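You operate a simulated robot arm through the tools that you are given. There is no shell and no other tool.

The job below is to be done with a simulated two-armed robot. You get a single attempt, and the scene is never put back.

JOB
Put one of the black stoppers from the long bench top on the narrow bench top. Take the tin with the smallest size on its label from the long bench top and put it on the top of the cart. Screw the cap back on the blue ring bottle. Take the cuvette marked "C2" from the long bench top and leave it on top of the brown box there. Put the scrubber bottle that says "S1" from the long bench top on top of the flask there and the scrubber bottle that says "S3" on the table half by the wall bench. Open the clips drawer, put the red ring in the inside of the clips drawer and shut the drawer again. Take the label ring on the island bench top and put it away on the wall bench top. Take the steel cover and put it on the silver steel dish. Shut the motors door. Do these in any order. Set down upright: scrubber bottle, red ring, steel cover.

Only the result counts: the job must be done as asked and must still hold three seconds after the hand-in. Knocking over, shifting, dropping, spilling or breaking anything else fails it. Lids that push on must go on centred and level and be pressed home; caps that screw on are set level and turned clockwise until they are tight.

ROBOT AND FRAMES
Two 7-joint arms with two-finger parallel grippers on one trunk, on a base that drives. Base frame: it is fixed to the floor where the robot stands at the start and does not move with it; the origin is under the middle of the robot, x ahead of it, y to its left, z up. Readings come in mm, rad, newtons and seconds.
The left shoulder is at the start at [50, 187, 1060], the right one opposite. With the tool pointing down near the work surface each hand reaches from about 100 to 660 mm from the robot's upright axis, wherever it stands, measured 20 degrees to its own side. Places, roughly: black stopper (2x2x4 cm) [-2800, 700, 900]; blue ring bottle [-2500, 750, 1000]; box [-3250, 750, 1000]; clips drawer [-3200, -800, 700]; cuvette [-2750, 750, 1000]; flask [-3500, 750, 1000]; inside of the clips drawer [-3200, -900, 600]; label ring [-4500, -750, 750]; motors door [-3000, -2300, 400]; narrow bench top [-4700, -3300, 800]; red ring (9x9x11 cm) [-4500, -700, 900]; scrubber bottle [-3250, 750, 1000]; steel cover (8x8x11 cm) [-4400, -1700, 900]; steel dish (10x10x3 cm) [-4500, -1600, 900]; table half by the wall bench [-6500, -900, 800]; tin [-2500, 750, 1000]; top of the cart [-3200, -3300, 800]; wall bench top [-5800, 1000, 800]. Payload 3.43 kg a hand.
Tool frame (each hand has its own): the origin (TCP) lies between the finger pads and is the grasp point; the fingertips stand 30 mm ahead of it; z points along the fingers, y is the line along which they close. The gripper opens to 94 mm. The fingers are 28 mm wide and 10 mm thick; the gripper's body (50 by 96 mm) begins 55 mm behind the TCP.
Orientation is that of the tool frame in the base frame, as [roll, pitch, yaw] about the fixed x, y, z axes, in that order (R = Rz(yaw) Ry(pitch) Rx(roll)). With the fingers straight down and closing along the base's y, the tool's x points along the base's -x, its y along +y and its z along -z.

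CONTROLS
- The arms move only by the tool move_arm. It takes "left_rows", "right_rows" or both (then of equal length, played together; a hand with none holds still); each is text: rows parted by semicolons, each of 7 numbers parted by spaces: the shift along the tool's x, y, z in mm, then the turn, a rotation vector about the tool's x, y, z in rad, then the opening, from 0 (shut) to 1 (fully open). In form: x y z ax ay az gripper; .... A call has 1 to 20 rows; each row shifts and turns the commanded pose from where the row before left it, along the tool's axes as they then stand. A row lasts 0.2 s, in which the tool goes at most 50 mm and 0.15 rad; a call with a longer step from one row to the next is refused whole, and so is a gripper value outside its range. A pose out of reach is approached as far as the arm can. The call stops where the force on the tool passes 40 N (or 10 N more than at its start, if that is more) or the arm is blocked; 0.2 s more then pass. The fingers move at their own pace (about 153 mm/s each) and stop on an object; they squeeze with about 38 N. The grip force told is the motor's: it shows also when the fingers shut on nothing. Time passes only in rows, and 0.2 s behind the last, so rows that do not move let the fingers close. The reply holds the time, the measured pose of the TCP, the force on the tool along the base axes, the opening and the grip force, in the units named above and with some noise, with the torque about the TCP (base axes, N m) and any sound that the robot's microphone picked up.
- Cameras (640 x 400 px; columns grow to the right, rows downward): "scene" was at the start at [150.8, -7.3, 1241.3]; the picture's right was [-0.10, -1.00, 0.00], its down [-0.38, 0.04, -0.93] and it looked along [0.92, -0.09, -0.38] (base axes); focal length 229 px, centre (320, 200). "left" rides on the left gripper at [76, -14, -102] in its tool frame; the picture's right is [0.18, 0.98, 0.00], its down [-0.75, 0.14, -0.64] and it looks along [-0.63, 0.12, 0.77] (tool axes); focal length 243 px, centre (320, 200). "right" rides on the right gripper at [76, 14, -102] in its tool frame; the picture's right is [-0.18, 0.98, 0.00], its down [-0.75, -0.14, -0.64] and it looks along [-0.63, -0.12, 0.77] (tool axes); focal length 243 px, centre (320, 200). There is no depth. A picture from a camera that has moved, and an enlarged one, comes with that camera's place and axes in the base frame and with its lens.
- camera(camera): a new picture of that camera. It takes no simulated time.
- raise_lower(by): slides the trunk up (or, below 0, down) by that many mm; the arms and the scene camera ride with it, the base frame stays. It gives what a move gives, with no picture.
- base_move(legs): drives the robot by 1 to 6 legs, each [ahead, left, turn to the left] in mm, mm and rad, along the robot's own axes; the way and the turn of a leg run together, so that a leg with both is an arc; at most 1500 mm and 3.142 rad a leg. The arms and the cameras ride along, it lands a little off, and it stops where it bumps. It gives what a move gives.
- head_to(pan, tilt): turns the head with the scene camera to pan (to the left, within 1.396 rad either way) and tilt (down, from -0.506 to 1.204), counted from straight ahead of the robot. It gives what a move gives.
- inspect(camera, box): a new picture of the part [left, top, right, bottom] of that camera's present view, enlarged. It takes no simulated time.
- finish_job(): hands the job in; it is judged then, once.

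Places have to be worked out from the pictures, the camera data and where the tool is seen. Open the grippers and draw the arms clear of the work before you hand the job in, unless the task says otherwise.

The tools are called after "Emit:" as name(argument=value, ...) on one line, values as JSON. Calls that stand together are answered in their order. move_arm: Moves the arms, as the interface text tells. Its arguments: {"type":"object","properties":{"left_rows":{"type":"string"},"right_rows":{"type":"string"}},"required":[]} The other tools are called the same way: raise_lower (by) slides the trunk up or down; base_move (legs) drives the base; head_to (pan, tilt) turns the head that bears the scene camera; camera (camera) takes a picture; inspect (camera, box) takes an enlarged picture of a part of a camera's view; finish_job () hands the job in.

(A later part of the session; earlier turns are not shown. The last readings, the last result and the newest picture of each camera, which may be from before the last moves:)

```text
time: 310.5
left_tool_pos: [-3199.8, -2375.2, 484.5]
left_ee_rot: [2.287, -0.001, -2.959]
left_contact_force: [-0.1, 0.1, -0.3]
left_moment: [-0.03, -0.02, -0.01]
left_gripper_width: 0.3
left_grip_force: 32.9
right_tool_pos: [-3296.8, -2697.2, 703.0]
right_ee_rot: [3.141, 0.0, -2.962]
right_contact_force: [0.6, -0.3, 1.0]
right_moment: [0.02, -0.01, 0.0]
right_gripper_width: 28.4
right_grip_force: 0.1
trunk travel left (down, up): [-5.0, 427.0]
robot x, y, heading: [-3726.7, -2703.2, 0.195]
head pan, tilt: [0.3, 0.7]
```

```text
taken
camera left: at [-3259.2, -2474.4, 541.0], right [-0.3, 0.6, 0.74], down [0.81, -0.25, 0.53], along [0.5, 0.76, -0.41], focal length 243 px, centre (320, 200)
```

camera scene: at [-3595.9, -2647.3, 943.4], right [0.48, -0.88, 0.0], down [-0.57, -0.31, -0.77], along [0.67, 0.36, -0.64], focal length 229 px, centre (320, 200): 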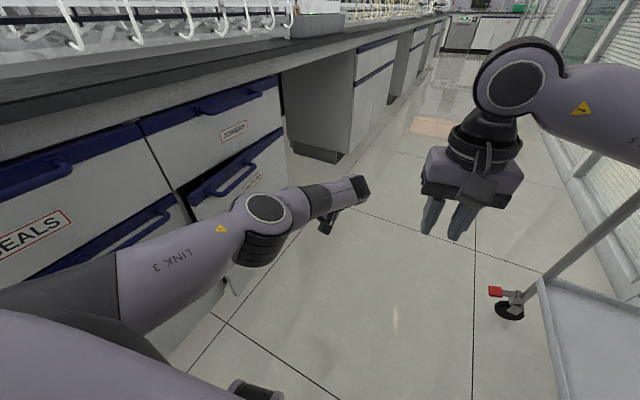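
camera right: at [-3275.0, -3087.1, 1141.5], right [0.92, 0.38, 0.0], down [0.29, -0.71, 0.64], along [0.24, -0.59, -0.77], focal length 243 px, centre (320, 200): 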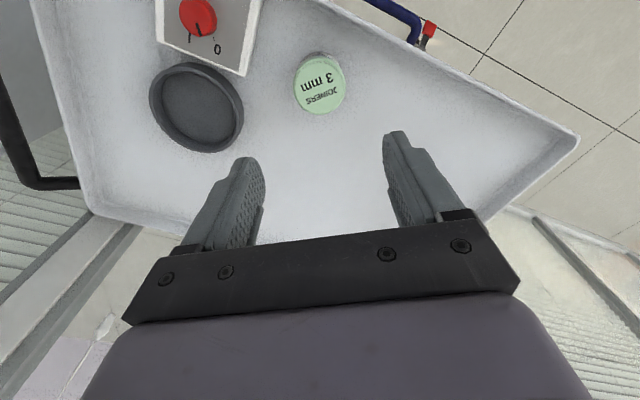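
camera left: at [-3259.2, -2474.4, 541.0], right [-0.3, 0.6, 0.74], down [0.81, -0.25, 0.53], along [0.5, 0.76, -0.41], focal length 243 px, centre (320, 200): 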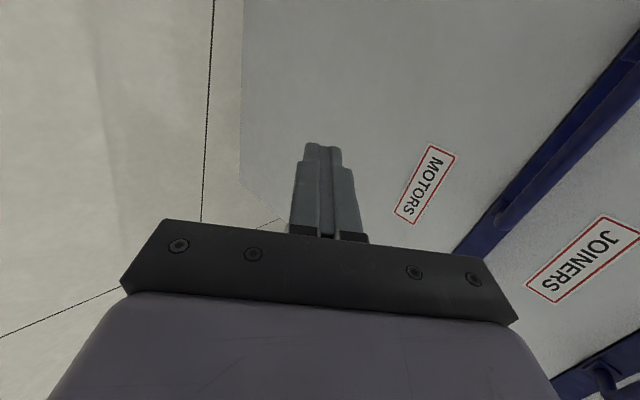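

The door is slightly ajar. I swing the hand toward it by turning the base left 0.28 rad, then check.

Emit:
base_move(legs=[[0, 0, 0.28]])

Emit:
camera(camera="scene")

Emit:
camera(camera="left")

```text
time: 311.8
left_tool_pos: [-3310.2, -2243.5, 485.5]
left_ee_rot: [2.287, -0.002, -2.681]
left_contact_force: [-0.5, -0.1, -0.2]
left_moment: [0.02, -0.01, 0.03]
left_gripper_width: 0.1
left_grip_force: 33.1
right_tool_pos: [-3316.5, -2577.0, 702.0]
right_ee_rot: [3.141, 0.001, -2.681]
right_contact_force: [-0.7, 0.0, -0.1]
right_moment: [0.0, 0.0, -0.02]
right_gripper_width: 28.2
right_grip_force: 0.0
trunk travel left (down, up): [-5.0, 427.0]
robot x, y, heading: [-3731.6, -2700.9, 0.477]
head pan, tilt: [0.3, 0.7]
```

```text
taken
camera scene: at [-3615.3, -2612.9, 943.3], right [0.7, -0.71, 0.0], down [-0.46, -0.45, -0.76], along [0.55, 0.54, -0.64], focal length 229 px, centre (320, 200)
```

scene: 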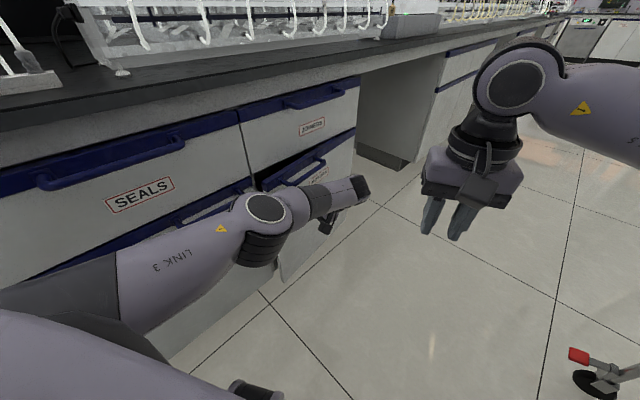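

```text
taken
camera left: at [-3339.9, -2354.1, 540.9], right [-0.45, 0.5, 0.74], down [0.85, -0.02, 0.53], along [0.27, 0.87, -0.41], focal length 243 px, centre (320, 200)
```

left: 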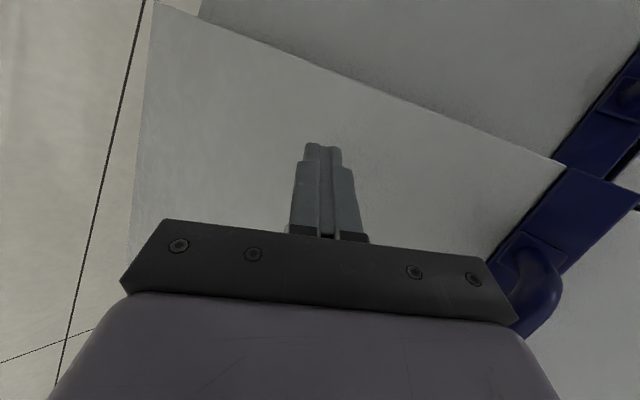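

The fingertips are over the door face near its free edge, not touching yet. I push north by moving the base 60 mm toward the cabinet.

Emit:
base_move(legs=[[28, 53, 0]])

Emit:
camera(camera="left")

Emit:
camera(camera="scene")

```text
time: 313.0
left_tool_pos: [-3310.4, -2181.4, 485.7]
left_ee_rot: [2.286, -0.003, -2.681]
left_contact_force: [0.1, -0.2, 0.6]
left_moment: [-0.05, -0.01, -0.01]
left_gripper_width: 0.0
left_grip_force: 33.0
right_tool_pos: [-3315.3, -2516.9, 702.5]
right_ee_rot: [3.141, -0.001, -2.681]
right_contact_force: [-0.5, 0.2, 0.8]
right_moment: [0.0, -0.04, -0.01]
right_gripper_width: 28.0
right_grip_force: 0.0
trunk travel left (down, up): [-5.0, 427.0]
robot x, y, heading: [-3726.5, -2639.9, 0.466]
head pan, tilt: [0.3, 0.7]
```

```text
taken
camera left: at [-3340.0, -2294.2, 540.9], right [-0.45, 0.5, 0.74], down [0.85, -0.02, 0.53], along [0.27, 0.87, -0.41], focal length 243 px, centre (320, 200)
```

left: 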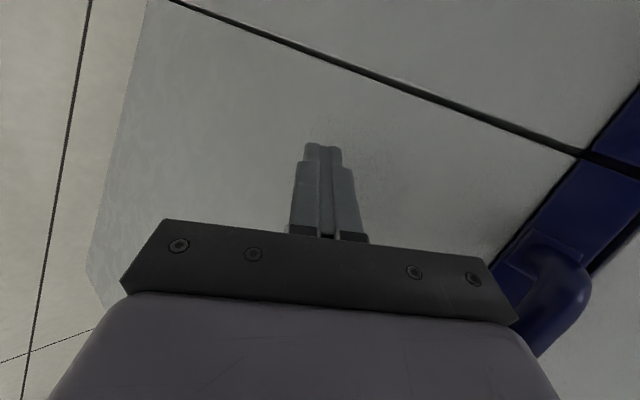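

```text
taken
camera scene: at [-3615.3, -2553.0, 943.3], right [0.7, -0.71, 0.0], down [-0.46, -0.45, -0.76], along [0.55, 0.54, -0.64], focal length 229 px, centre (320, 200)
```

scene: 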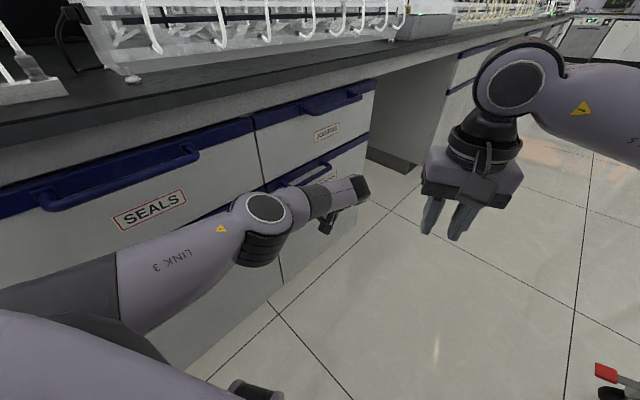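

The door's strip now lines up with its neighbour. I press a little further north with the arm until I feel the closed stop.

Emit:
move_arm(left_rows="-3.55 4.7 5.4 0 0 0 0; -3.55 4.7 5.4 0 0 0 0; 0 0 0 0 0 0 0")

Emit:
move_arm(left_rows="-3.55 4.7 5.4 0 0 0 0; -3.55 4.7 5.4 0 0 0 0; 0 0 0 0 0 0 0")

Emit:
camera(camera="left")

```text
time: 313.8
left_tool_pos: [-3312.0, -2167.2, 485.3]
left_ee_rot: [2.287, -0.004, -2.681]
left_contact_force: [-0.1, -1.1, -0.2]
left_moment: [-0.01, -0.05, 0.0]
left_gripper_width: 0.0
left_grip_force: 32.8
right_tool_pos: [-3316.2, -2517.9, 700.8]
right_ee_rot: [-3.141, -0.001, -2.681]
right_contact_force: [0.1, -0.5, -0.1]
right_moment: [0.04, -0.03, 0.01]
right_gripper_width: 28.1
right_grip_force: 0.1
trunk travel left (down, up): [-5.0, 427.0]
robot x, y, heading: [-3726.6, -2640.8, 0.475]
head pan, tilt: [0.3, 0.7]
```

```text
time: 314.4
left_tool_pos: [-3311.4, -2165.5, 485.5]
left_ee_rot: [2.3, -0.013, -2.69]
left_contact_force: [-1.2, -4.7, 3.4]
left_moment: [0.04, 0.01, 0.06]
left_gripper_width: 0.0
left_grip_force: 32.6
left hand out of reach, approached as far as the arm can: row 1
right_tool_pos: [-3315.9, -2518.7, 701.0]
right_ee_rot: [3.141, 0.0, -2.682]
right_contact_force: [-0.8, -0.3, 1.2]
right_moment: [0.02, -0.01, 0.02]
right_gripper_width: 28.1
right_grip_force: 0.0
trunk travel left (down, up): [-5.0, 427.0]
robot x, y, heading: [-3725.0, -2642.5, 0.476]
head pan, tilt: [0.3, 0.7]
stopped in row 2 (left hand): the force on the tool passed its limit at 47 N (the readings are from after the stop); the commanded pose is now the measured one
```

```text
taken
camera left: at [-3341.9, -2276.4, 542.8], right [-0.44, 0.51, 0.74], down [0.85, -0.01, 0.52], along [0.28, 0.86, -0.43], focal length 243 px, centre (320, 200)
```

left: 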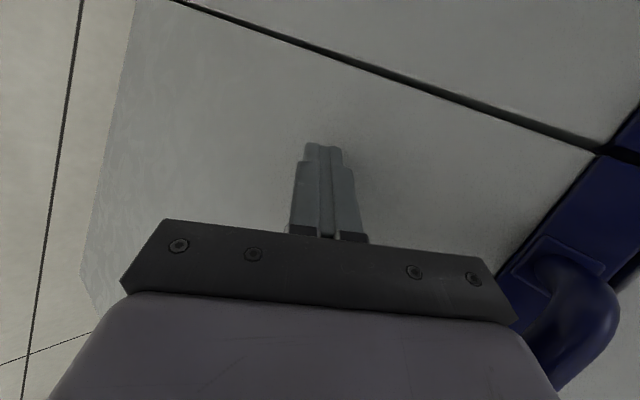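

A firm stop at 47 N: the door is shut. I back away and look at it.

Emit:
base_move(legs=[[-50, -100, 0]])

Emit:
move_arm(left_rows="0 0 0 0.14 0 0 0.2; 0 0 0 0.14 0 0 0.2; 0 0 0 0.14 0 0 0.2; 0 0 0 0.14 0 0 0.2; 0 0 0 0.14 0 0 0.2; 0 0 0 0.14 0 0 0.2; 0 0 -30 0 0 0 0.2; 0 0 0 0 0 0 0.2")

Emit:
camera(camera="scene")

```text
time: 315.8
left_tool_pos: [-3311.5, -2256.4, 485.0]
left_ee_rot: [2.301, -0.012, -2.687]
left_contact_force: [-1.6, 0.1, 0.1]
left_moment: [0.01, 0.0, 0.03]
left_gripper_width: 0.0
left_grip_force: 33.2
right_tool_pos: [-3313.1, -2610.4, 702.0]
right_ee_rot: [3.139, -0.001, -2.68]
right_contact_force: [-0.4, 1.1, 0.0]
right_moment: [0.01, 0.0, 0.0]
right_gripper_width: 28.4
right_grip_force: 0.0
trunk travel left (down, up): [-5.0, 427.0]
robot x, y, heading: [-3726.3, -2735.1, 0.48]
head pan, tilt: [0.3, 0.7]
stopped in leg 1: the robot was blocked; the commanded pose is now the measured one
```

```text
time: 317.6
left_tool_pos: [-3311.3, -2256.0, 514.1]
left_ee_rot: [3.14, -0.011, -2.686]
left_contact_force: [-0.5, 0.0, 0.7]
left_moment: [0.01, 0.01, 0.0]
left_gripper_width: 18.9
left_grip_force: 0.0
left hand out of reach, approached as far as the arm can: row 1
right_tool_pos: [-3312.9, -2609.1, 702.1]
right_ee_rot: [-3.141, -0.001, -2.679]
right_contact_force: [0.1, 0.0, 1.3]
right_moment: [0.01, 0.0, 0.01]
right_gripper_width: 28.0
right_grip_force: 0.1
trunk travel left (down, up): [-5.0, 427.0]
robot x, y, heading: [-3725.4, -2734.0, 0.48]
head pan, tilt: [0.3, 0.7]
```

```text
taken
camera scene: at [-3612.8, -2645.2, 943.3], right [0.7, -0.71, 0.0], down [-0.46, -0.45, -0.76], along [0.55, 0.54, -0.64], focal length 229 px, centre (320, 200)
```

scene: 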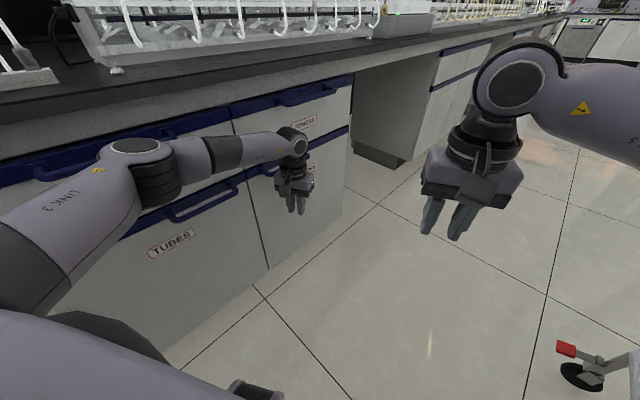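

The motors door is flush. The base was blocked at its right rear, probably near the cart; I move off a little to the left-front and look at the cart.

Emit:
base_move(legs=[[10, 60, 0]])

Emit:
raise_lower(by=300)

Emit:
head_to(pan=-1.2, tilt=0.6)

Emit:
camera(camera="scene")

```text
time: 318.5
left_tool_pos: [-3318.5, -2238.3, 513.4]
left_ee_rot: [-3.137, -0.016, -2.696]
left_contact_force: [-0.3, 0.5, -0.2]
left_moment: [0.01, 0.0, -0.02]
left_gripper_width: 19.0
left_grip_force: 0.0
right_tool_pos: [-3321.2, -2585.2, 701.3]
right_ee_rot: [3.14, -0.001, -2.681]
right_contact_force: [-0.1, -0.6, 0.3]
right_moment: [-0.01, 0.0, -0.01]
right_gripper_width: 28.3
right_grip_force: 0.1
trunk travel left (down, up): [-5.0, 427.0]
robot x, y, heading: [-3730.6, -2710.6, 0.475]
head pan, tilt: [0.3, 0.7]
stopped in leg 1: the robot was blocked; the commanded pose is now the measured one
```

```text
time: 321.5
left_tool_pos: [-3317.6, -2240.2, 814.2]
left_ee_rot: [-3.137, -0.018, -2.697]
left_contact_force: [1.2, -0.5, 0.2]
left_moment: [-0.01, -0.01, 0.0]
left_gripper_width: 18.7
left_grip_force: 0.1
right_tool_pos: [-3320.5, -2586.5, 1003.0]
right_ee_rot: [3.14, -0.001, -2.681]
right_contact_force: [-0.7, 0.0, 0.6]
right_moment: [0.02, -0.02, 0.01]
right_gripper_width: 28.2
right_grip_force: 0.0
trunk travel left (down, up): [-305.0, 127.0]
robot x, y, heading: [-3733.8, -2710.0, 0.479]
head pan, tilt: [0.3, 0.7]
```

```text
time: 323.1
left_tool_pos: [-3318.4, -2240.2, 814.4]
left_ee_rot: [-3.137, -0.018, -2.696]
left_contact_force: [0.3, 0.9, 0.0]
left_moment: [-0.02, 0.01, 0.01]
left_gripper_width: 18.9
left_grip_force: 0.0
right_tool_pos: [-3320.5, -2585.1, 1002.4]
right_ee_rot: [3.138, -0.002, -2.681]
right_contact_force: [1.1, -0.1, 0.3]
right_moment: [-0.01, 0.02, 0.02]
right_gripper_width: 28.1
right_grip_force: 0.1
trunk travel left (down, up): [-305.0, 127.0]
robot x, y, heading: [-3732.9, -2710.3, 0.483]
head pan, tilt: [-1.201, 0.6]
```

```text
taken
camera scene: at [-3614.9, -2739.2, 1251.9], right [-0.66, -0.75, 0.0], down [-0.42, 0.37, -0.83], along [0.62, -0.55, -0.56], focal length 229 px, centre (320, 200)
```

scene: 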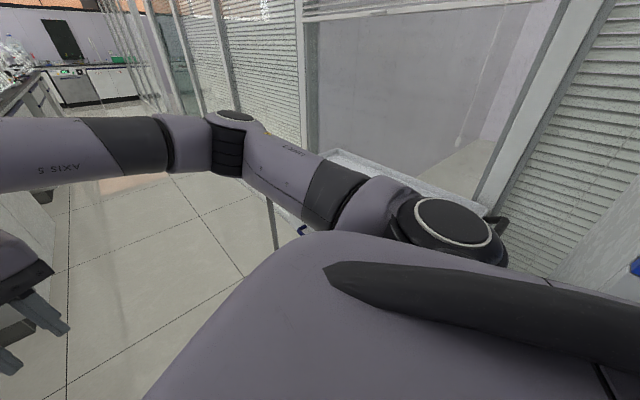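

The trunk is up again; I turn right back to heading 0, away from the island, then retract the left hand and check the cart.

Emit:
base_move(legs=[[0, 0, -0.48]])

Emit:
move_arm(left_rows="0 0 -45 0 0 0 0.2; 0 0 -45 0 0 0 0.2; 0 0 -45 0 0 0 0.2; 0 0 -45 0 0 0 0.2; 30 0 -30 0 0 0 0.2; 40 0 0 0 0 0 0.2; 40 0 0 0 0 0 0.2; 40 0 0 0 0 0 0.2; 40 0 0 0 0 0 0.2; 0 0 0 0 0 0 0.2")

Emit:
head_to(pan=-0.9, tilt=0.6)

Emit:
camera(camera="scene")

```text
time: 324.9
left_tool_pos: [-3146.5, -2486.1, 813.9]
left_ee_rot: [-3.137, -0.015, 3.1]
left_contact_force: [0.0, 0.3, 0.4]
left_moment: [0.01, 0.0, 0.03]
left_gripper_width: 18.6
left_grip_force: 0.1
right_tool_pos: [-3310.5, -2791.8, 1001.4]
right_ee_rot: [3.14, -0.002, 3.117]
right_contact_force: [0.0, -0.6, -0.3]
right_moment: [0.01, 0.01, 0.0]
right_gripper_width: 28.3
right_grip_force: 0.0
trunk travel left (down, up): [-305.0, 127.0]
robot x, y, heading: [-3738.1, -2711.2, -0.006]
head pan, tilt: [-1.201, 0.6]
```

```text
time: 327.1
left_tool_pos: [-3332.1, -2478.5, 1028.0]
left_ee_rot: [-3.137, -0.018, 3.103]
left_contact_force: [-0.1, 0.7, 0.4]
left_moment: [0.01, -0.01, 0.0]
left_gripper_width: 18.6
left_grip_force: 0.0
right_tool_pos: [-3310.5, -2792.1, 1002.7]
right_ee_rot: [3.139, -0.002, 3.119]
right_contact_force: [-0.3, -0.4, -0.4]
right_moment: [-0.02, -0.03, 0.0]
right_gripper_width: 28.2
right_grip_force: 0.1
trunk travel left (down, up): [-305.0, 127.0]
robot x, y, heading: [-3733.9, -2706.1, -0.011]
head pan, tilt: [-1.201, 0.6]
```

```text
time: 327.9
left_tool_pos: [-3330.9, -2478.8, 1027.4]
left_ee_rot: [-3.136, -0.015, 3.102]
left_contact_force: [1.1, -0.1, 0.9]
left_moment: [-0.01, 0.0, -0.01]
left_gripper_width: 18.9
left_grip_force: 0.0
right_tool_pos: [-3310.7, -2791.7, 1002.8]
right_ee_rot: [3.139, -0.002, 3.117]
right_contact_force: [0.1, -0.8, 0.9]
right_moment: [0.0, -0.02, 0.01]
right_gripper_width: 28.2
right_grip_force: 0.1
trunk travel left (down, up): [-305.0, 127.0]
robot x, y, heading: [-3734.5, -2712.2, -0.01]
head pan, tilt: [-0.901, 0.6]
```

```text
taken
camera scene: at [-3620.4, -2777.7, 1251.9], right [-0.79, -0.61, 0.0], down [-0.35, 0.45, -0.83], along [0.51, -0.65, -0.56], focal length 229 px, centre (320, 200)
```

scene: 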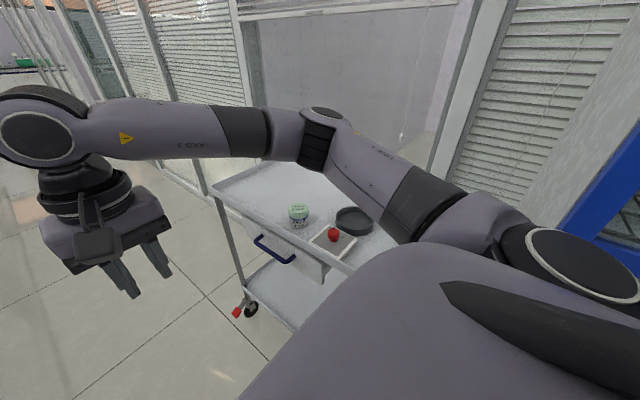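

Cart and tin are undisturbed. I drive back west (drifting north to clear the gas cylinder), then sidestep to the island's west end near the steel dish.

Emit:
base_move(legs=[[-500, 150, 0.008], [-900, 0, 0], [0, 900, 0]])

Emit:
head_to(pan=0.0, tilt=0.55)

Emit:
camera(camera="scene")

```text
time: 343.1
left_tool_pos: [-4777.0, -1429.6, 1027.0]
left_ee_rot: [-3.137, -0.016, 3.14]
left_contact_force: [0.6, -0.9, 0.2]
left_moment: [-0.03, -0.01, -0.03]
left_gripper_width: 19.1
left_grip_force: 0.1
right_tool_pos: [-4744.4, -1741.4, 1001.8]
right_ee_rot: [3.141, -0.002, -3.129]
right_contact_force: [-0.4, -0.4, 0.6]
right_moment: [-0.01, 0.01, 0.0]
right_gripper_width: 28.1
right_grip_force: 0.2
trunk travel left (down, up): [-305.0, 127.0]
robot x, y, heading: [-5174.3, -1676.4, 0.024]
head pan, tilt: [-0.901, 0.6]
```

```text
time: 344.3
left_tool_pos: [-4777.7, -1430.6, 1026.3]
left_ee_rot: [-3.138, -0.017, 3.138]
left_contact_force: [0.0, -0.7, -0.2]
left_moment: [0.05, -0.01, 0.01]
left_gripper_width: 18.4
left_grip_force: 0.1
right_tool_pos: [-4746.1, -1742.3, 1002.6]
right_ee_rot: [3.139, -0.002, -3.13]
right_contact_force: [-0.3, 0.1, -0.1]
right_moment: [-0.01, 0.0, 0.05]
right_gripper_width: 28.3
right_grip_force: 0.0
trunk travel left (down, up): [-305.0, 127.0]
robot x, y, heading: [-5171.6, -1675.4, 0.03]
head pan, tilt: [0.0, 0.55]
```

```text
taken
camera scene: at [-5022.2, -1668.8, 1256.4], right [0.03, -1.0, 0.0], down [-0.52, -0.01, -0.85], along [0.85, 0.02, -0.52], focal length 229 px, centre (320, 200)
```

scene: 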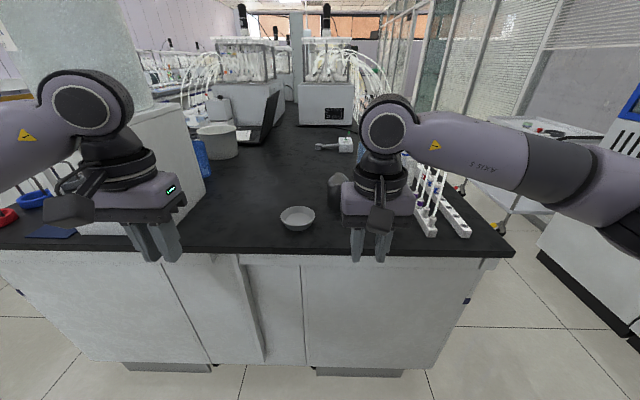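

The steel dish is ahead; the right hand hides what is beside it. I raise the trunk and move the right hand aside.

Emit:
raise_lower(by=120)

Emit:
move_arm(right_rows="0 -45 0 0 0 0 0.3; 0 -45 0 0 0 0 0.3; 0 -45 0 0 0 0 0.3; 0 0 0 0 0 0 0.3")

Emit:
camera(camera="scene")

Emit:
inspect(camera="scene", box=[220, 150, 420, 275])

```text
time: 345.8
left_tool_pos: [-4776.7, -1429.4, 1148.0]
left_ee_rot: [-3.137, -0.017, 3.139]
left_contact_force: [-0.9, 1.1, 0.7]
left_moment: [-0.01, 0.0, 0.0]
left_gripper_width: 18.6
left_grip_force: 0.2
right_tool_pos: [-4745.4, -1742.4, 1121.5]
right_ee_rot: [3.139, -0.001, -3.129]
right_contact_force: [-0.5, 0.5, 0.2]
right_moment: [0.01, -0.04, -0.02]
right_gripper_width: 28.1
right_grip_force: 0.1
trunk travel left (down, up): [-425.0, 7.0]
robot x, y, heading: [-5171.8, -1675.2, 0.027]
head pan, tilt: [0.0, 0.55]
```

```text
time: 346.8
left_tool_pos: [-4775.5, -1429.4, 1147.9]
left_ee_rot: [-3.135, -0.018, 3.14]
left_contact_force: [-0.3, -0.2, 0.2]
left_moment: [-0.02, -0.02, 0.02]
left_gripper_width: 18.7
left_grip_force: 0.1
right_tool_pos: [-4741.0, -1877.1, 1121.4]
right_ee_rot: [-3.141, 0.0, -3.13]
right_contact_force: [0.1, -0.3, -0.6]
right_moment: [-0.02, 0.01, 0.01]
right_gripper_width: 28.3
right_grip_force: 0.2
trunk travel left (down, up): [-425.0, 7.0]
robot x, y, heading: [-5173.7, -1674.9, 0.027]
head pan, tilt: [0.0, 0.55]
```

```text
taken
camera scene: at [-5022.1, -1668.1, 1376.4], right [0.03, -1.0, 0.0], down [-0.52, -0.01, -0.85], along [0.85, 0.02, -0.52], focal length 229 px, centre (320, 200)
```

scene: 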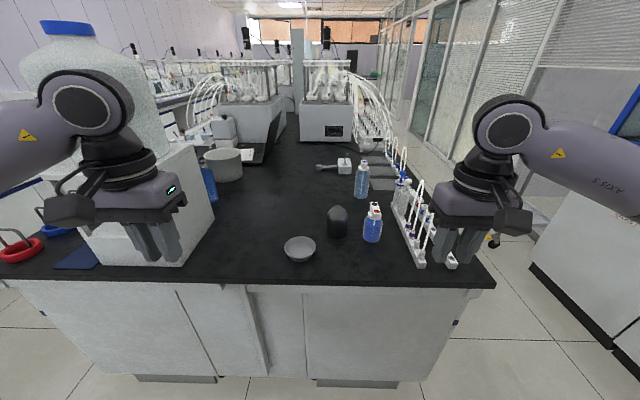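

```text
3.20 times, centred on (320, 212) of scene
camera zoom: at [-5022.1, -1668.1, 1376.4], right [0.03, -1.0, 0.0], down [-0.52, -0.01, -0.85], along [0.85, 0.02, -0.52], focal length 734 px, centre (320, 160)
```

zoom: 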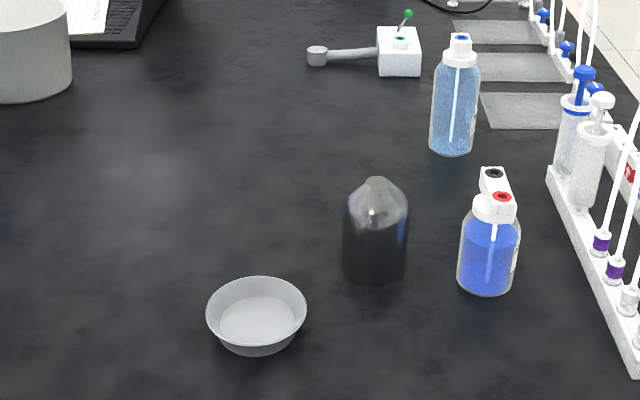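

The steel cover is the dark bullet-shaped piece at about (−4378, −1711), top ≈958; the dish is at about (−4485, −1590). I retract the left hand a bit and drive ahead 205 mm.

Emit:
move_arm(left_rows="40 0 0 0 0 0 0.2; 40 0 0 0 0 0 0.2; 40 0 0 0 0 0 0.2; 40 0 0 0 0 0 0.2; 0 0 0 0 0 0 0.2", right_rows="0 0 0 0 0 0 1; 0 0 0 0 0 0 1; 0 0 0 0 0 0 1; 0 0 0 0 0 0 1; 0 0 0 0 0 0 1")

Emit:
base_move(legs=[[205, 0, -0.027]])

Emit:
camera(camera="scene")

Emit:
inspect(camera="scene", box=[240, 190, 440, 315])

```text
time: 348.0
left_tool_pos: [-4935.5, -1428.7, 1148.7]
left_ee_rot: [-3.135, -0.017, 3.138]
left_contact_force: [-1.4, 0.5, 0.4]
left_moment: [-0.05, -0.02, 0.0]
left_gripper_width: 19.0
left_grip_force: 0.0
right_tool_pos: [-4741.9, -1877.9, 1122.0]
right_ee_rot: [3.139, -0.003, -3.129]
right_contact_force: [0.4, 0.1, -0.5]
right_moment: [0.01, -0.01, -0.03]
right_gripper_width: 93.8
right_grip_force: 0.0
trunk travel left (down, up): [-425.0, 7.0]
robot x, y, heading: [-5170.7, -1678.9, 0.025]
head pan, tilt: [0.0, 0.55]
```

```text
time: 349.6
left_tool_pos: [-4726.5, -1430.8, 1150.2]
left_ee_rot: [-3.136, -0.017, 3.113]
left_contact_force: [-0.3, 0.5, 0.2]
left_moment: [-0.03, 0.01, 0.03]
left_gripper_width: 18.7
left_grip_force: 0.1
right_tool_pos: [-4545.1, -1884.6, 1120.5]
right_ee_rot: [3.139, -0.001, 3.129]
right_contact_force: [0.2, 0.0, -0.2]
right_moment: [0.0, 0.03, 0.0]
right_gripper_width: 93.7
right_grip_force: 0.0
trunk travel left (down, up): [-425.0, 7.0]
robot x, y, heading: [-4971.0, -1673.4, 0.004]
head pan, tilt: [0.0, 0.55]
```

```text
taken
camera scene: at [-4820.2, -1669.2, 1376.3], right [0.0, -1.0, 0.0], down [-0.52, 0.0, -0.85], along [0.85, 0.0, -0.52], focal length 229 px, centre (320, 200)
```

scene: 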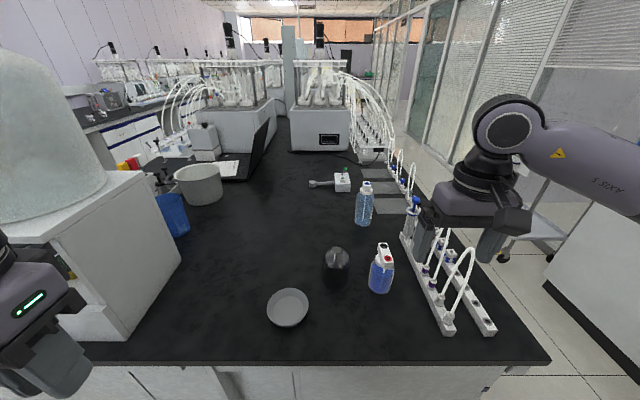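

```text
3.20 times, centred on (340, 252) of scene
camera zoom: at [-4820.2, -1669.2, 1376.3], right [0.0, -1.0, 0.0], down [-0.52, 0.0, -0.85], along [0.85, 0.0, -0.52], focal length 734 px, centre (256, 32)
```

zoom: 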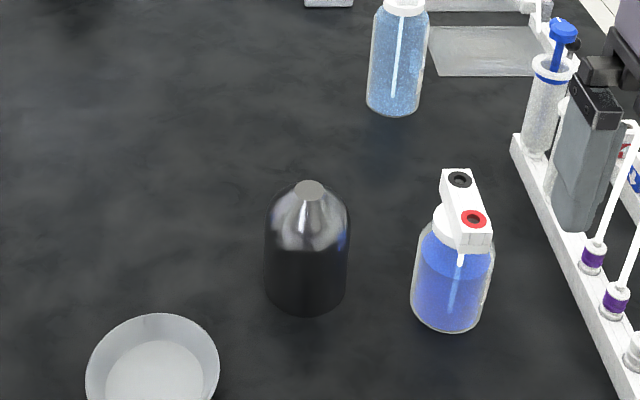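

Cover ≈(−4384, −1711), dish ≈(−4486, −1591). I move the right hand away from the rack first, then over the cover.

Emit:
move_arm(right_rows="0 40 -15 0 0 0 1; 0 45 0 0 0 0 1; -35 30 0 0 0 0 1; -35 30 0 0 0 0 1; -35 28 0 0 0 0 1; -40 0 20 0 0 0 1; -16 0 30 0 0 0 1; 0 0 0 0 0 0 1")

Emit:
camera(camera="right")

Emit:
camera(camera="scene")

```text
time: 351.4
left_tool_pos: [-4729.1, -1431.9, 1149.5]
left_ee_rot: [-3.137, -0.017, 3.114]
left_contact_force: [0.9, -0.7, -0.7]
left_moment: [0.01, -0.02, 0.01]
left_gripper_width: 19.0
left_grip_force: 0.1
right_tool_pos: [-4381.9, -1712.7, 1088.0]
right_ee_rot: [3.141, 0.001, 3.131]
right_contact_force: [-0.5, 0.5, -0.9]
right_moment: [0.03, 0.02, 0.01]
right_gripper_width: 94.0
right_grip_force: 0.1
trunk travel left (down, up): [-425.0, 7.0]
robot x, y, heading: [-4968.7, -1673.4, 0.005]
head pan, tilt: [0.0, 0.55]
```

```text
taken
camera right: at [-4459.2, -1698.2, 1190.0], right [0.19, 0.98, 0.0], down [0.75, -0.15, 0.64], along [0.63, -0.12, -0.77], focal length 243 px, centre (320, 200)
```

right: 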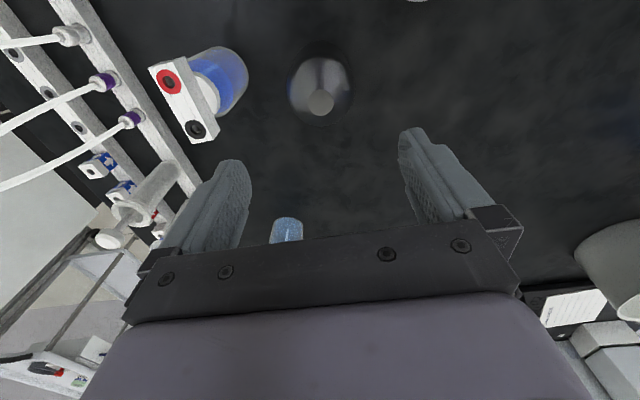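

```text
taken
camera scene: at [-4821.1, -1669.4, 1376.5], right [0.0, -1.0, 0.0], down [-0.52, 0.0, -0.85], along [0.85, 0.0, -0.52], focal length 229 px, centre (320, 200)
```

scene: 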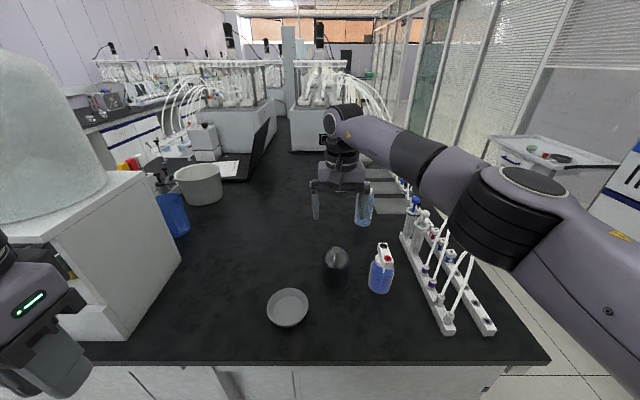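

The cover's apex is at (−4385, −1712). I adjust and descend to TCP ≈ 990, then check.

Emit:
move_arm(right_rows="3 0 40 0 0 0 1; 0 0 40 0 0 0 1; 0 0 15 0 0 0 1; 0 0 0 0 0 0 1")

Emit:
camera(camera="right")

```text
time: 352.4
left_tool_pos: [-4727.7, -1430.5, 1150.1]
left_ee_rot: [-3.136, -0.015, 3.115]
left_contact_force: [-0.4, 0.1, 0.4]
left_moment: [-0.01, 0.01, -0.05]
left_gripper_width: 19.0
left_grip_force: 0.2
right_tool_pos: [-4385.8, -1714.6, 992.7]
right_ee_rot: [3.14, 0.0, 3.129]
right_contact_force: [-1.0, 0.1, 0.3]
right_moment: [-0.02, 0.02, 0.03]
right_gripper_width: 94.0
right_grip_force: 0.0
trunk travel left (down, up): [-425.0, 7.0]
robot x, y, heading: [-4969.6, -1672.4, 0.002]
head pan, tilt: [0.0, 0.55]
```

```text
taken
camera right: at [-4461.8, -1698.9, 1094.7], right [0.2, 0.98, 0.0], down [0.75, -0.15, 0.64], along [0.63, -0.12, -0.77], focal length 243 px, centre (320, 200)
```

right: 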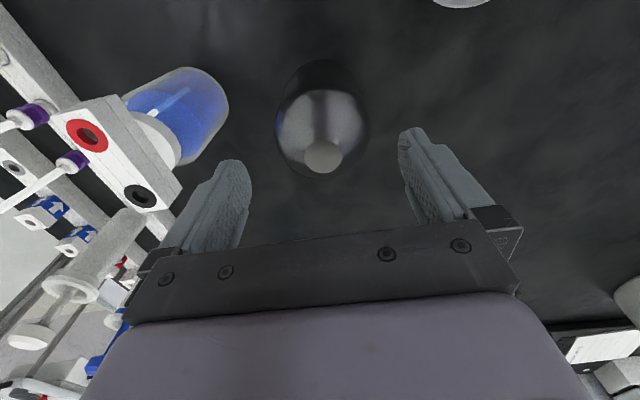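

Well centred. I descend to TCP≈911 and close on the cover.

Emit:
move_arm(right_rows="0 2 30 0 0 0 1; 0 0 30 0 0 0 1; 0 0 21 0 0 0 1; 0 0 0 0 0 0 1; 0 0 0 0 0 0 0.85; 0 0 0 0 0 0 0.7; 0 0 0 0 0 0 0.5; 0 0 0 0 0 0 0.5; 0 0 0 0 0 0 0.5")

Emit:
camera(camera="right")

```text
time: 354.4
left_tool_pos: [-4728.3, -1432.3, 1149.5]
left_ee_rot: [-3.135, -0.018, 3.114]
left_contact_force: [-0.6, 0.8, -0.2]
left_moment: [0.01, 0.01, 0.02]
left_gripper_width: 19.2
left_grip_force: 0.1
right_tool_pos: [-4386.2, -1713.6, 910.4]
right_ee_rot: [3.14, -0.002, 3.129]
right_contact_force: [0.0, 1.1, 0.0]
right_moment: [0.03, -0.03, -0.01]
right_gripper_width: 71.4
right_grip_force: 38.0
trunk travel left (down, up): [-425.0, 7.0]
robot x, y, heading: [-4968.9, -1674.4, 0.002]
head pan, tilt: [0.0, 0.55]
```

```text
taken
camera right: at [-4462.9, -1697.3, 1013.0], right [0.2, 0.98, 0.0], down [0.75, -0.15, 0.64], along [0.63, -0.12, -0.77], focal length 243 px, centre (320, 200)
```

right: 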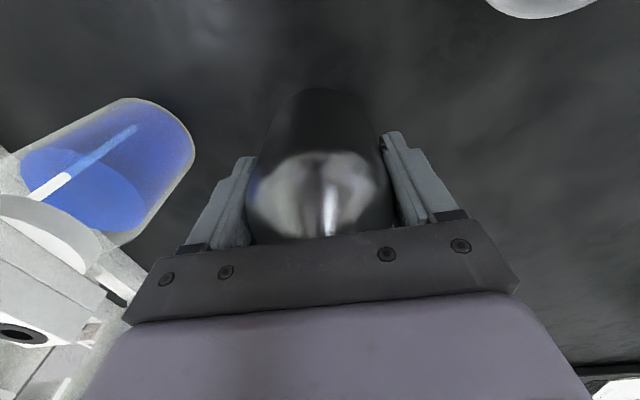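

Gripped (71.4 mm). I lift it 110 mm and carry it above the dish.

Emit:
move_arm(right_rows="0 0 -10 0 0 0 0.5; 0 0 -40 0 0 0 0.5; 0 0 -40 0 0 0 0.5; 0 0 -20 0 0 0 0.5; 25 30.5 0 0 0 0 0.5; 25 30.5 0 0 0 0 0.5; 25 30.5 0 0 0 0 0.5; 25 30.5 0 0 0 0 0.5; 0 0 0 0 0 0 0.5")

Emit:
camera(camera="right")

Emit:
inspect(camera="scene", box=[220, 200, 380, 340])

```text
time: 356.4
left_tool_pos: [-4728.0, -1432.3, 1149.6]
left_ee_rot: [-3.136, -0.019, 3.114]
left_contact_force: [0.8, -0.1, -0.5]
left_moment: [-0.03, 0.03, -0.01]
left_gripper_width: 18.8
left_grip_force: 0.1
right_tool_pos: [-4482.0, -1590.4, 1021.5]
right_ee_rot: [-3.141, -0.002, 3.129]
right_contact_force: [0.9, 0.5, -4.4]
right_moment: [0.02, 0.0, 0.0]
right_gripper_width: 71.4
right_grip_force: 37.7
trunk travel left (down, up): [-425.0, 7.0]
robot x, y, heading: [-4967.9, -1673.1, 0.0]
head pan, tilt: [0.0, 0.55]
```

```text
taken
camera right: at [-4559.2, -1574.6, 1123.3], right [0.2, 0.98, 0.0], down [0.75, -0.15, 0.64], along [0.63, -0.13, -0.77], focal length 243 px, centre (320, 200)
```

right: 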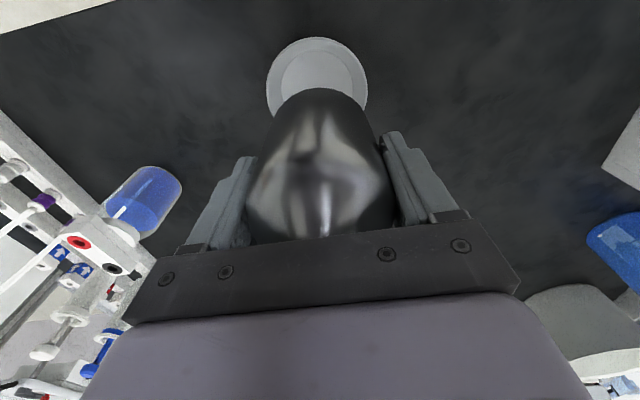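

```text
2.86 times, centred on (300, 270) of scene
camera zoom: at [-4820.4, -1669.6, 1376.4], right [0.0, -1.0, 0.0], down [-0.52, 0.0, -0.85], along [0.85, 0.0, -0.52], focal length 655 px, centre (377, 0)
```

zoom: 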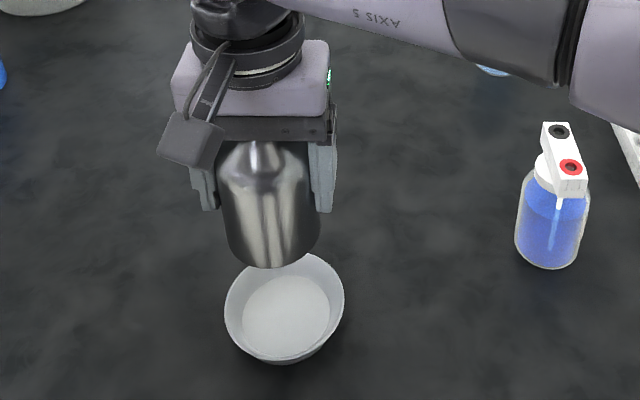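

Dish centre refines to (−4485.5, −1591.7). I correct 5 mm/1.5 mm and lower toward it.

Emit:
move_arm(right_rows="5 -1.5 20 0 0 0 0.5; 0 0 25 0 0 0 0.5; 0 0 25 0 0 0 0.5; 0 0 0 0 0 0 0.5")

Emit:
inspect(camera="scene", box=[240, 230, 340, 340])

Emit:
inspect(camera="right", box=[240, 20, 400, 160])

```text
time: 357.4
left_tool_pos: [-4728.8, -1431.1, 1149.6]
left_ee_rot: [-3.135, -0.017, 3.115]
left_contact_force: [0.0, 0.1, 0.2]
left_moment: [-0.01, -0.01, 0.01]
left_gripper_width: 18.6
left_grip_force: 0.1
right_tool_pos: [-4488.6, -1590.8, 949.6]
right_ee_rot: [3.14, -0.002, 3.13]
right_contact_force: [0.7, -1.1, -4.4]
right_moment: [-0.01, 0.02, -0.02]
right_gripper_width: 70.9
right_grip_force: 37.6
trunk travel left (down, up): [-425.0, 7.0]
robot x, y, heading: [-4971.1, -1673.5, 0.003]
head pan, tilt: [0.0, 0.55]
```

```text
3.64 times, centred on (290, 285) of scene
camera zoom: at [-4820.7, -1669.1, 1376.4], right [0.0, -1.0, 0.0], down [-0.52, 0.0, -0.85], along [0.85, 0.0, -0.52], focal length 834 px, centre (429, -109)
```

zoom: 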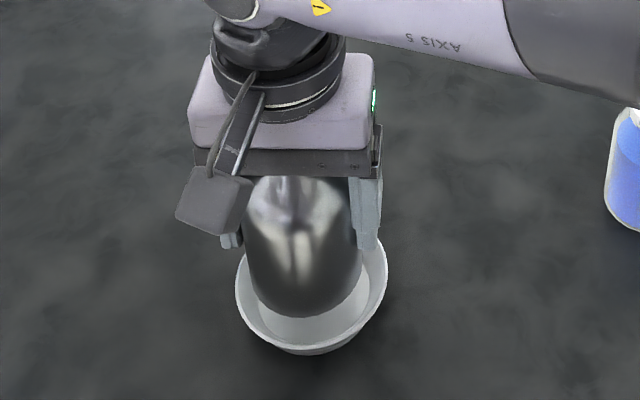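

```text
2.86 times, centred on (320, 90) of right
camera zoom: at [-4566.2, -1575.2, 1051.6], right [0.2, 0.98, 0.0], down [0.75, -0.15, 0.64], along [0.63, -0.12, -0.77], focal length 693 px, centre (320, 514)
```

zoom: 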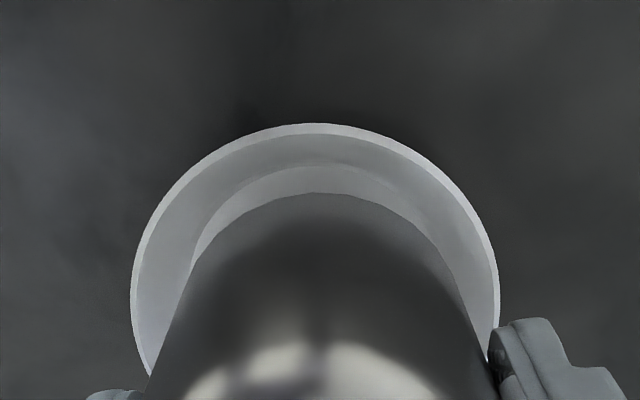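

Alignment is within ~2 mm. I shift −1.8 mm in y and lower in small steps.

Emit:
move_arm(right_rows="0 -1.8 12 0 0 0 0.5; 0 0 12 0 0 0 0.5; 0 0 0 0 0 0 0.5")

Emit:
move_arm(right_rows="0 0 4 0 0 0 0.5; 0 0 0 0 0 0 0.5")

Emit:
move_arm(right_rows="0 0 3 0 0 0 0.5; 0 0 0 0 0 0 0.5")

Emit:
inspect(camera="right", box=[240, 20, 400, 160])

```text
time: 358.2
left_tool_pos: [-4727.1, -1432.5, 1149.1]
left_ee_rot: [-3.135, -0.018, 3.112]
left_contact_force: [-0.2, 0.6, -0.5]
left_moment: [-0.01, -0.01, 0.0]
left_gripper_width: 18.7
left_grip_force: 0.0
right_tool_pos: [-4489.8, -1592.0, 926.0]
right_ee_rot: [3.14, -0.002, 3.13]
right_contact_force: [-0.5, -0.2, -4.1]
right_moment: [0.04, -0.02, -0.01]
right_gripper_width: 70.9
right_grip_force: 38.0
trunk travel left (down, up): [-425.0, 7.0]
robot x, y, heading: [-4967.8, -1670.3, 0.004]
head pan, tilt: [0.0, 0.55]
```

```text
time: 358.9
left_tool_pos: [-4727.2, -1432.2, 1149.0]
left_ee_rot: [-3.134, -0.016, 3.112]
left_contact_force: [-0.4, -0.1, 0.4]
left_moment: [0.0, 0.01, -0.01]
left_gripper_width: 18.8
left_grip_force: 0.0
right_tool_pos: [-4490.1, -1591.1, 922.4]
right_ee_rot: [3.14, 0.0, 3.13]
right_contact_force: [-0.5, -0.2, -4.4]
right_moment: [0.02, -0.03, 0.0]
right_gripper_width: 71.1
right_grip_force: 37.8
trunk travel left (down, up): [-425.0, 7.0]
robot x, y, heading: [-4970.5, -1673.3, 0.006]
head pan, tilt: [0.0, 0.55]
```

```text
time: 359.4
left_tool_pos: [-4727.9, -1432.0, 1150.1]
left_ee_rot: [-3.135, -0.017, 3.113]
left_contact_force: [-0.3, 0.1, 0.8]
left_moment: [-0.02, -0.02, 0.0]
left_gripper_width: 18.5
left_grip_force: 0.0
right_tool_pos: [-4489.9, -1592.1, 919.1]
right_ee_rot: [3.141, -0.002, 3.13]
right_contact_force: [0.8, 0.9, -3.9]
right_moment: [0.0, 0.0, -0.01]
right_gripper_width: 71.0
right_grip_force: 37.8
trunk travel left (down, up): [-425.0, 7.0]
robot x, y, heading: [-4964.9, -1668.7, 0.003]
head pan, tilt: [0.0, 0.55]
```

```text
2.86 times, centred on (320, 90) of right
camera zoom: at [-4565.9, -1576.7, 1021.4], right [0.2, 0.98, 0.0], down [0.75, -0.15, 0.64], along [0.63, -0.12, -0.77], focal length 693 px, centre (320, 514)
```

zoom: 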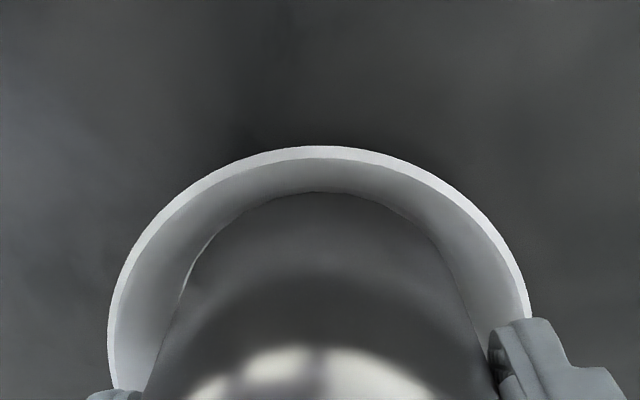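

Emit:
move_arm(right_rows="-1.2 0 3 0 0 0 0.5; 0 0 0 0 0 0 0.5")

Emit:
move_arm(right_rows="0 0 2 0 0 0 0.5; 0 0 0 0 0 0 0.5")

```text
time: 360.1
left_tool_pos: [-4728.6, -1431.7, 1150.8]
left_ee_rot: [-3.136, -0.016, 3.112]
left_contact_force: [0.5, 0.4, 0.9]
left_moment: [0.0, 0.02, 0.0]
left_gripper_width: 18.6
left_grip_force: 0.0
right_tool_pos: [-4488.8, -1592.1, 919.3]
right_ee_rot: [-3.141, 0.0, 3.13]
right_contact_force: [-1.5, -0.8, 10.0]
right_moment: [-0.25, 0.32, -0.05]
right_gripper_width: 71.2
right_grip_force: 38.1
trunk travel left (down, up): [-425.0, 7.0]
robot x, y, heading: [-4969.5, -1669.4, 0.003]
head pan, tilt: [0.0, 0.55]
```

```text
time: 360.6
left_tool_pos: [-4729.8, -1431.1, 1150.4]
left_ee_rot: [-3.137, -0.015, 3.112]
left_contact_force: [0.3, -0.5, 0.2]
left_moment: [0.02, -0.05, 0.03]
left_gripper_width: 18.9
left_grip_force: 0.1
right_tool_pos: [-4488.3, -1591.3, 916.7]
right_ee_rot: [3.138, 0.004, 3.128]
right_contact_force: [1.3, -1.0, 25.6]
right_moment: [-0.52, -0.05, -0.2]
right_gripper_width: 70.6
right_grip_force: 37.6
trunk travel left (down, up): [-425.0, 7.0]
robot x, y, heading: [-4970.1, -1669.9, 0.006]
head pan, tilt: [0.0, 0.55]
```

Contact at ≈918 with the load toward −y. I ease up, shift +1.2 mm in y, and set it down again.

Emit:
move_arm(right_rows="0 0 -3 0 0 0 0.5; 0 1.2 0 0 0 0 0.5; 0 0 1.5 0 0 0 0.5; 0 0 0 0 0 0 0.5")

Emit:
move_arm(right_rows="0 0 1.5 0 0 0 0.5; 0 0 0 0 0 0 0.5")

Emit:
inspect(camera="scene", box=[240, 230, 340, 340])

```text
time: 361.6
left_tool_pos: [-4729.1, -1431.9, 1149.2]
left_ee_rot: [-3.136, -0.016, 3.113]
left_contact_force: [-0.7, 0.2, 0.4]
left_moment: [0.01, -0.01, 0.01]
left_gripper_width: 18.6
left_grip_force: 0.1
right_tool_pos: [-4488.5, -1592.1, 917.0]
right_ee_rot: [3.14, 0.001, 3.128]
right_contact_force: [2.3, -3.7, 18.2]
right_moment: [-0.38, -0.49, -0.05]
right_gripper_width: 70.5
right_grip_force: 37.6
trunk travel left (down, up): [-425.0, 7.0]
robot x, y, heading: [-4966.9, -1676.9, -0.0]
head pan, tilt: [0.0, 0.55]
```

```text
time: 362.2
left_tool_pos: [-4730.7, -1433.8, 1151.4]
left_ee_rot: [-3.136, -0.014, 3.113]
left_contact_force: [-0.3, 0.1, 0.6]
left_moment: [0.0, 0.03, 0.0]
left_gripper_width: 18.6
left_grip_force: 0.0
right_tool_pos: [-4488.9, -1591.2, 916.4]
right_ee_rot: [3.14, 0.001, 3.13]
right_contact_force: [0.2, -6.4, 24.3]
right_moment: [-0.59, -0.12, -0.05]
right_gripper_width: 70.4
right_grip_force: 38.0
trunk travel left (down, up): [-425.0, 7.0]
robot x, y, heading: [-4969.5, -1671.3, 0.003]
head pan, tilt: [0.0, 0.55]
```

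```text
3.64 times, centred on (290, 285) of scene
camera zoom: at [-4823.1, -1670.3, 1376.9], right [0.0, -1.0, 0.0], down [-0.52, 0.0, -0.85], along [0.85, 0.0, -0.52], focal length 834 px, centre (429, -109)
```

zoom: 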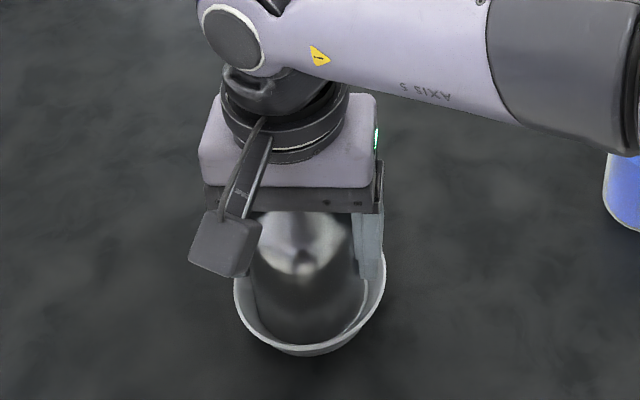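

Seated in the dish and nearly centred. I ease the load and release, then rise.

Emit:
move_arm(right_rows="0 -0.6 -1.5 0 0 0 0.5; 0 0 -0.7 0 0 0 0.5; 0 0 0 0 0 0 0.5")

Emit:
move_arm(right_rows="0 0 0 0 0 0 0.8; 0 0 0 0 0 0 0.85; 0 0 0 0 0 0 0.85; 0 0 -10 0 0 0 0.9; 0 0 -20 0 0 0 0.9; 0 0 -40 0 0 0 0.9; 0 0 -45 0 0 0 0.9; 0 0 -45 0 0 0 0.9; 0 0 0 0 0 0 0.9")

Emit:
inspect(camera="scene", box=[220, 200, 380, 340])

Emit:
camera(camera="right")

```text
time: 363.1
left_tool_pos: [-4728.1, -1430.3, 1149.7]
left_ee_rot: [-3.136, -0.016, 3.112]
left_contact_force: [0.5, -0.3, 0.1]
left_moment: [-0.01, 0.0, 0.0]
left_gripper_width: 18.9
left_grip_force: 0.1
right_tool_pos: [-4488.8, -1591.2, 916.7]
right_ee_rot: [3.141, -0.001, 3.131]
right_contact_force: [5.2, -0.7, 9.4]
right_moment: [-0.17, -0.67, 0.01]
right_gripper_width: 70.6
right_grip_force: 38.0
trunk travel left (down, up): [-425.0, 7.0]
robot x, y, heading: [-4966.3, -1671.1, 0.005]
head pan, tilt: [0.0, 0.55]
```

```text
time: 365.1
left_tool_pos: [-4728.5, -1431.6, 1150.4]
left_ee_rot: [-3.137, -0.013, 3.112]
left_contact_force: [1.3, -0.2, -1.3]
left_moment: [-0.01, -0.01, 0.0]
left_gripper_width: 19.0
left_grip_force: 0.1
right_tool_pos: [-4488.4, -1592.8, 1077.3]
right_ee_rot: [3.141, -0.002, 3.131]
right_contact_force: [0.2, 0.3, 0.2]
right_moment: [0.02, -0.03, -0.02]
right_gripper_width: 84.5
right_grip_force: 0.1
trunk travel left (down, up): [-425.0, 7.0]
robot x, y, heading: [-4967.2, -1670.6, 0.002]
head pan, tilt: [0.0, 0.55]
```

```text
2.86 times, centred on (300, 270) of scene
camera zoom: at [-4820.8, -1669.3, 1376.4], right [0.0, -1.0, 0.0], down [-0.52, 0.0, -0.85], along [0.85, 0.0, -0.52], focal length 655 px, centre (377, 0)
```

zoom: 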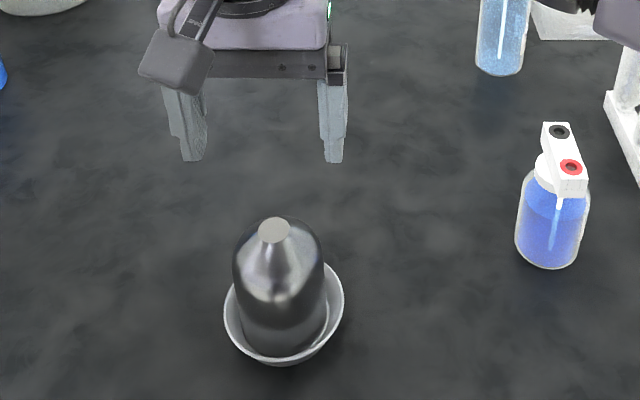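

```text
taken
camera right: at [-4564.9, -1577.2, 1179.0], right [0.2, 0.98, 0.0], down [0.75, -0.15, 0.64], along [0.63, -0.12, -0.77], focal length 243 px, centre (320, 200)
```

right: 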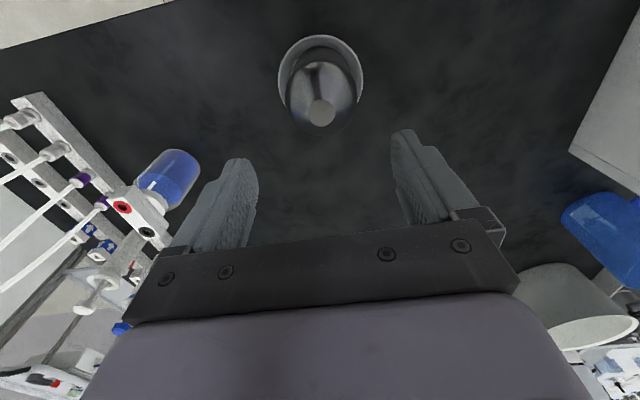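

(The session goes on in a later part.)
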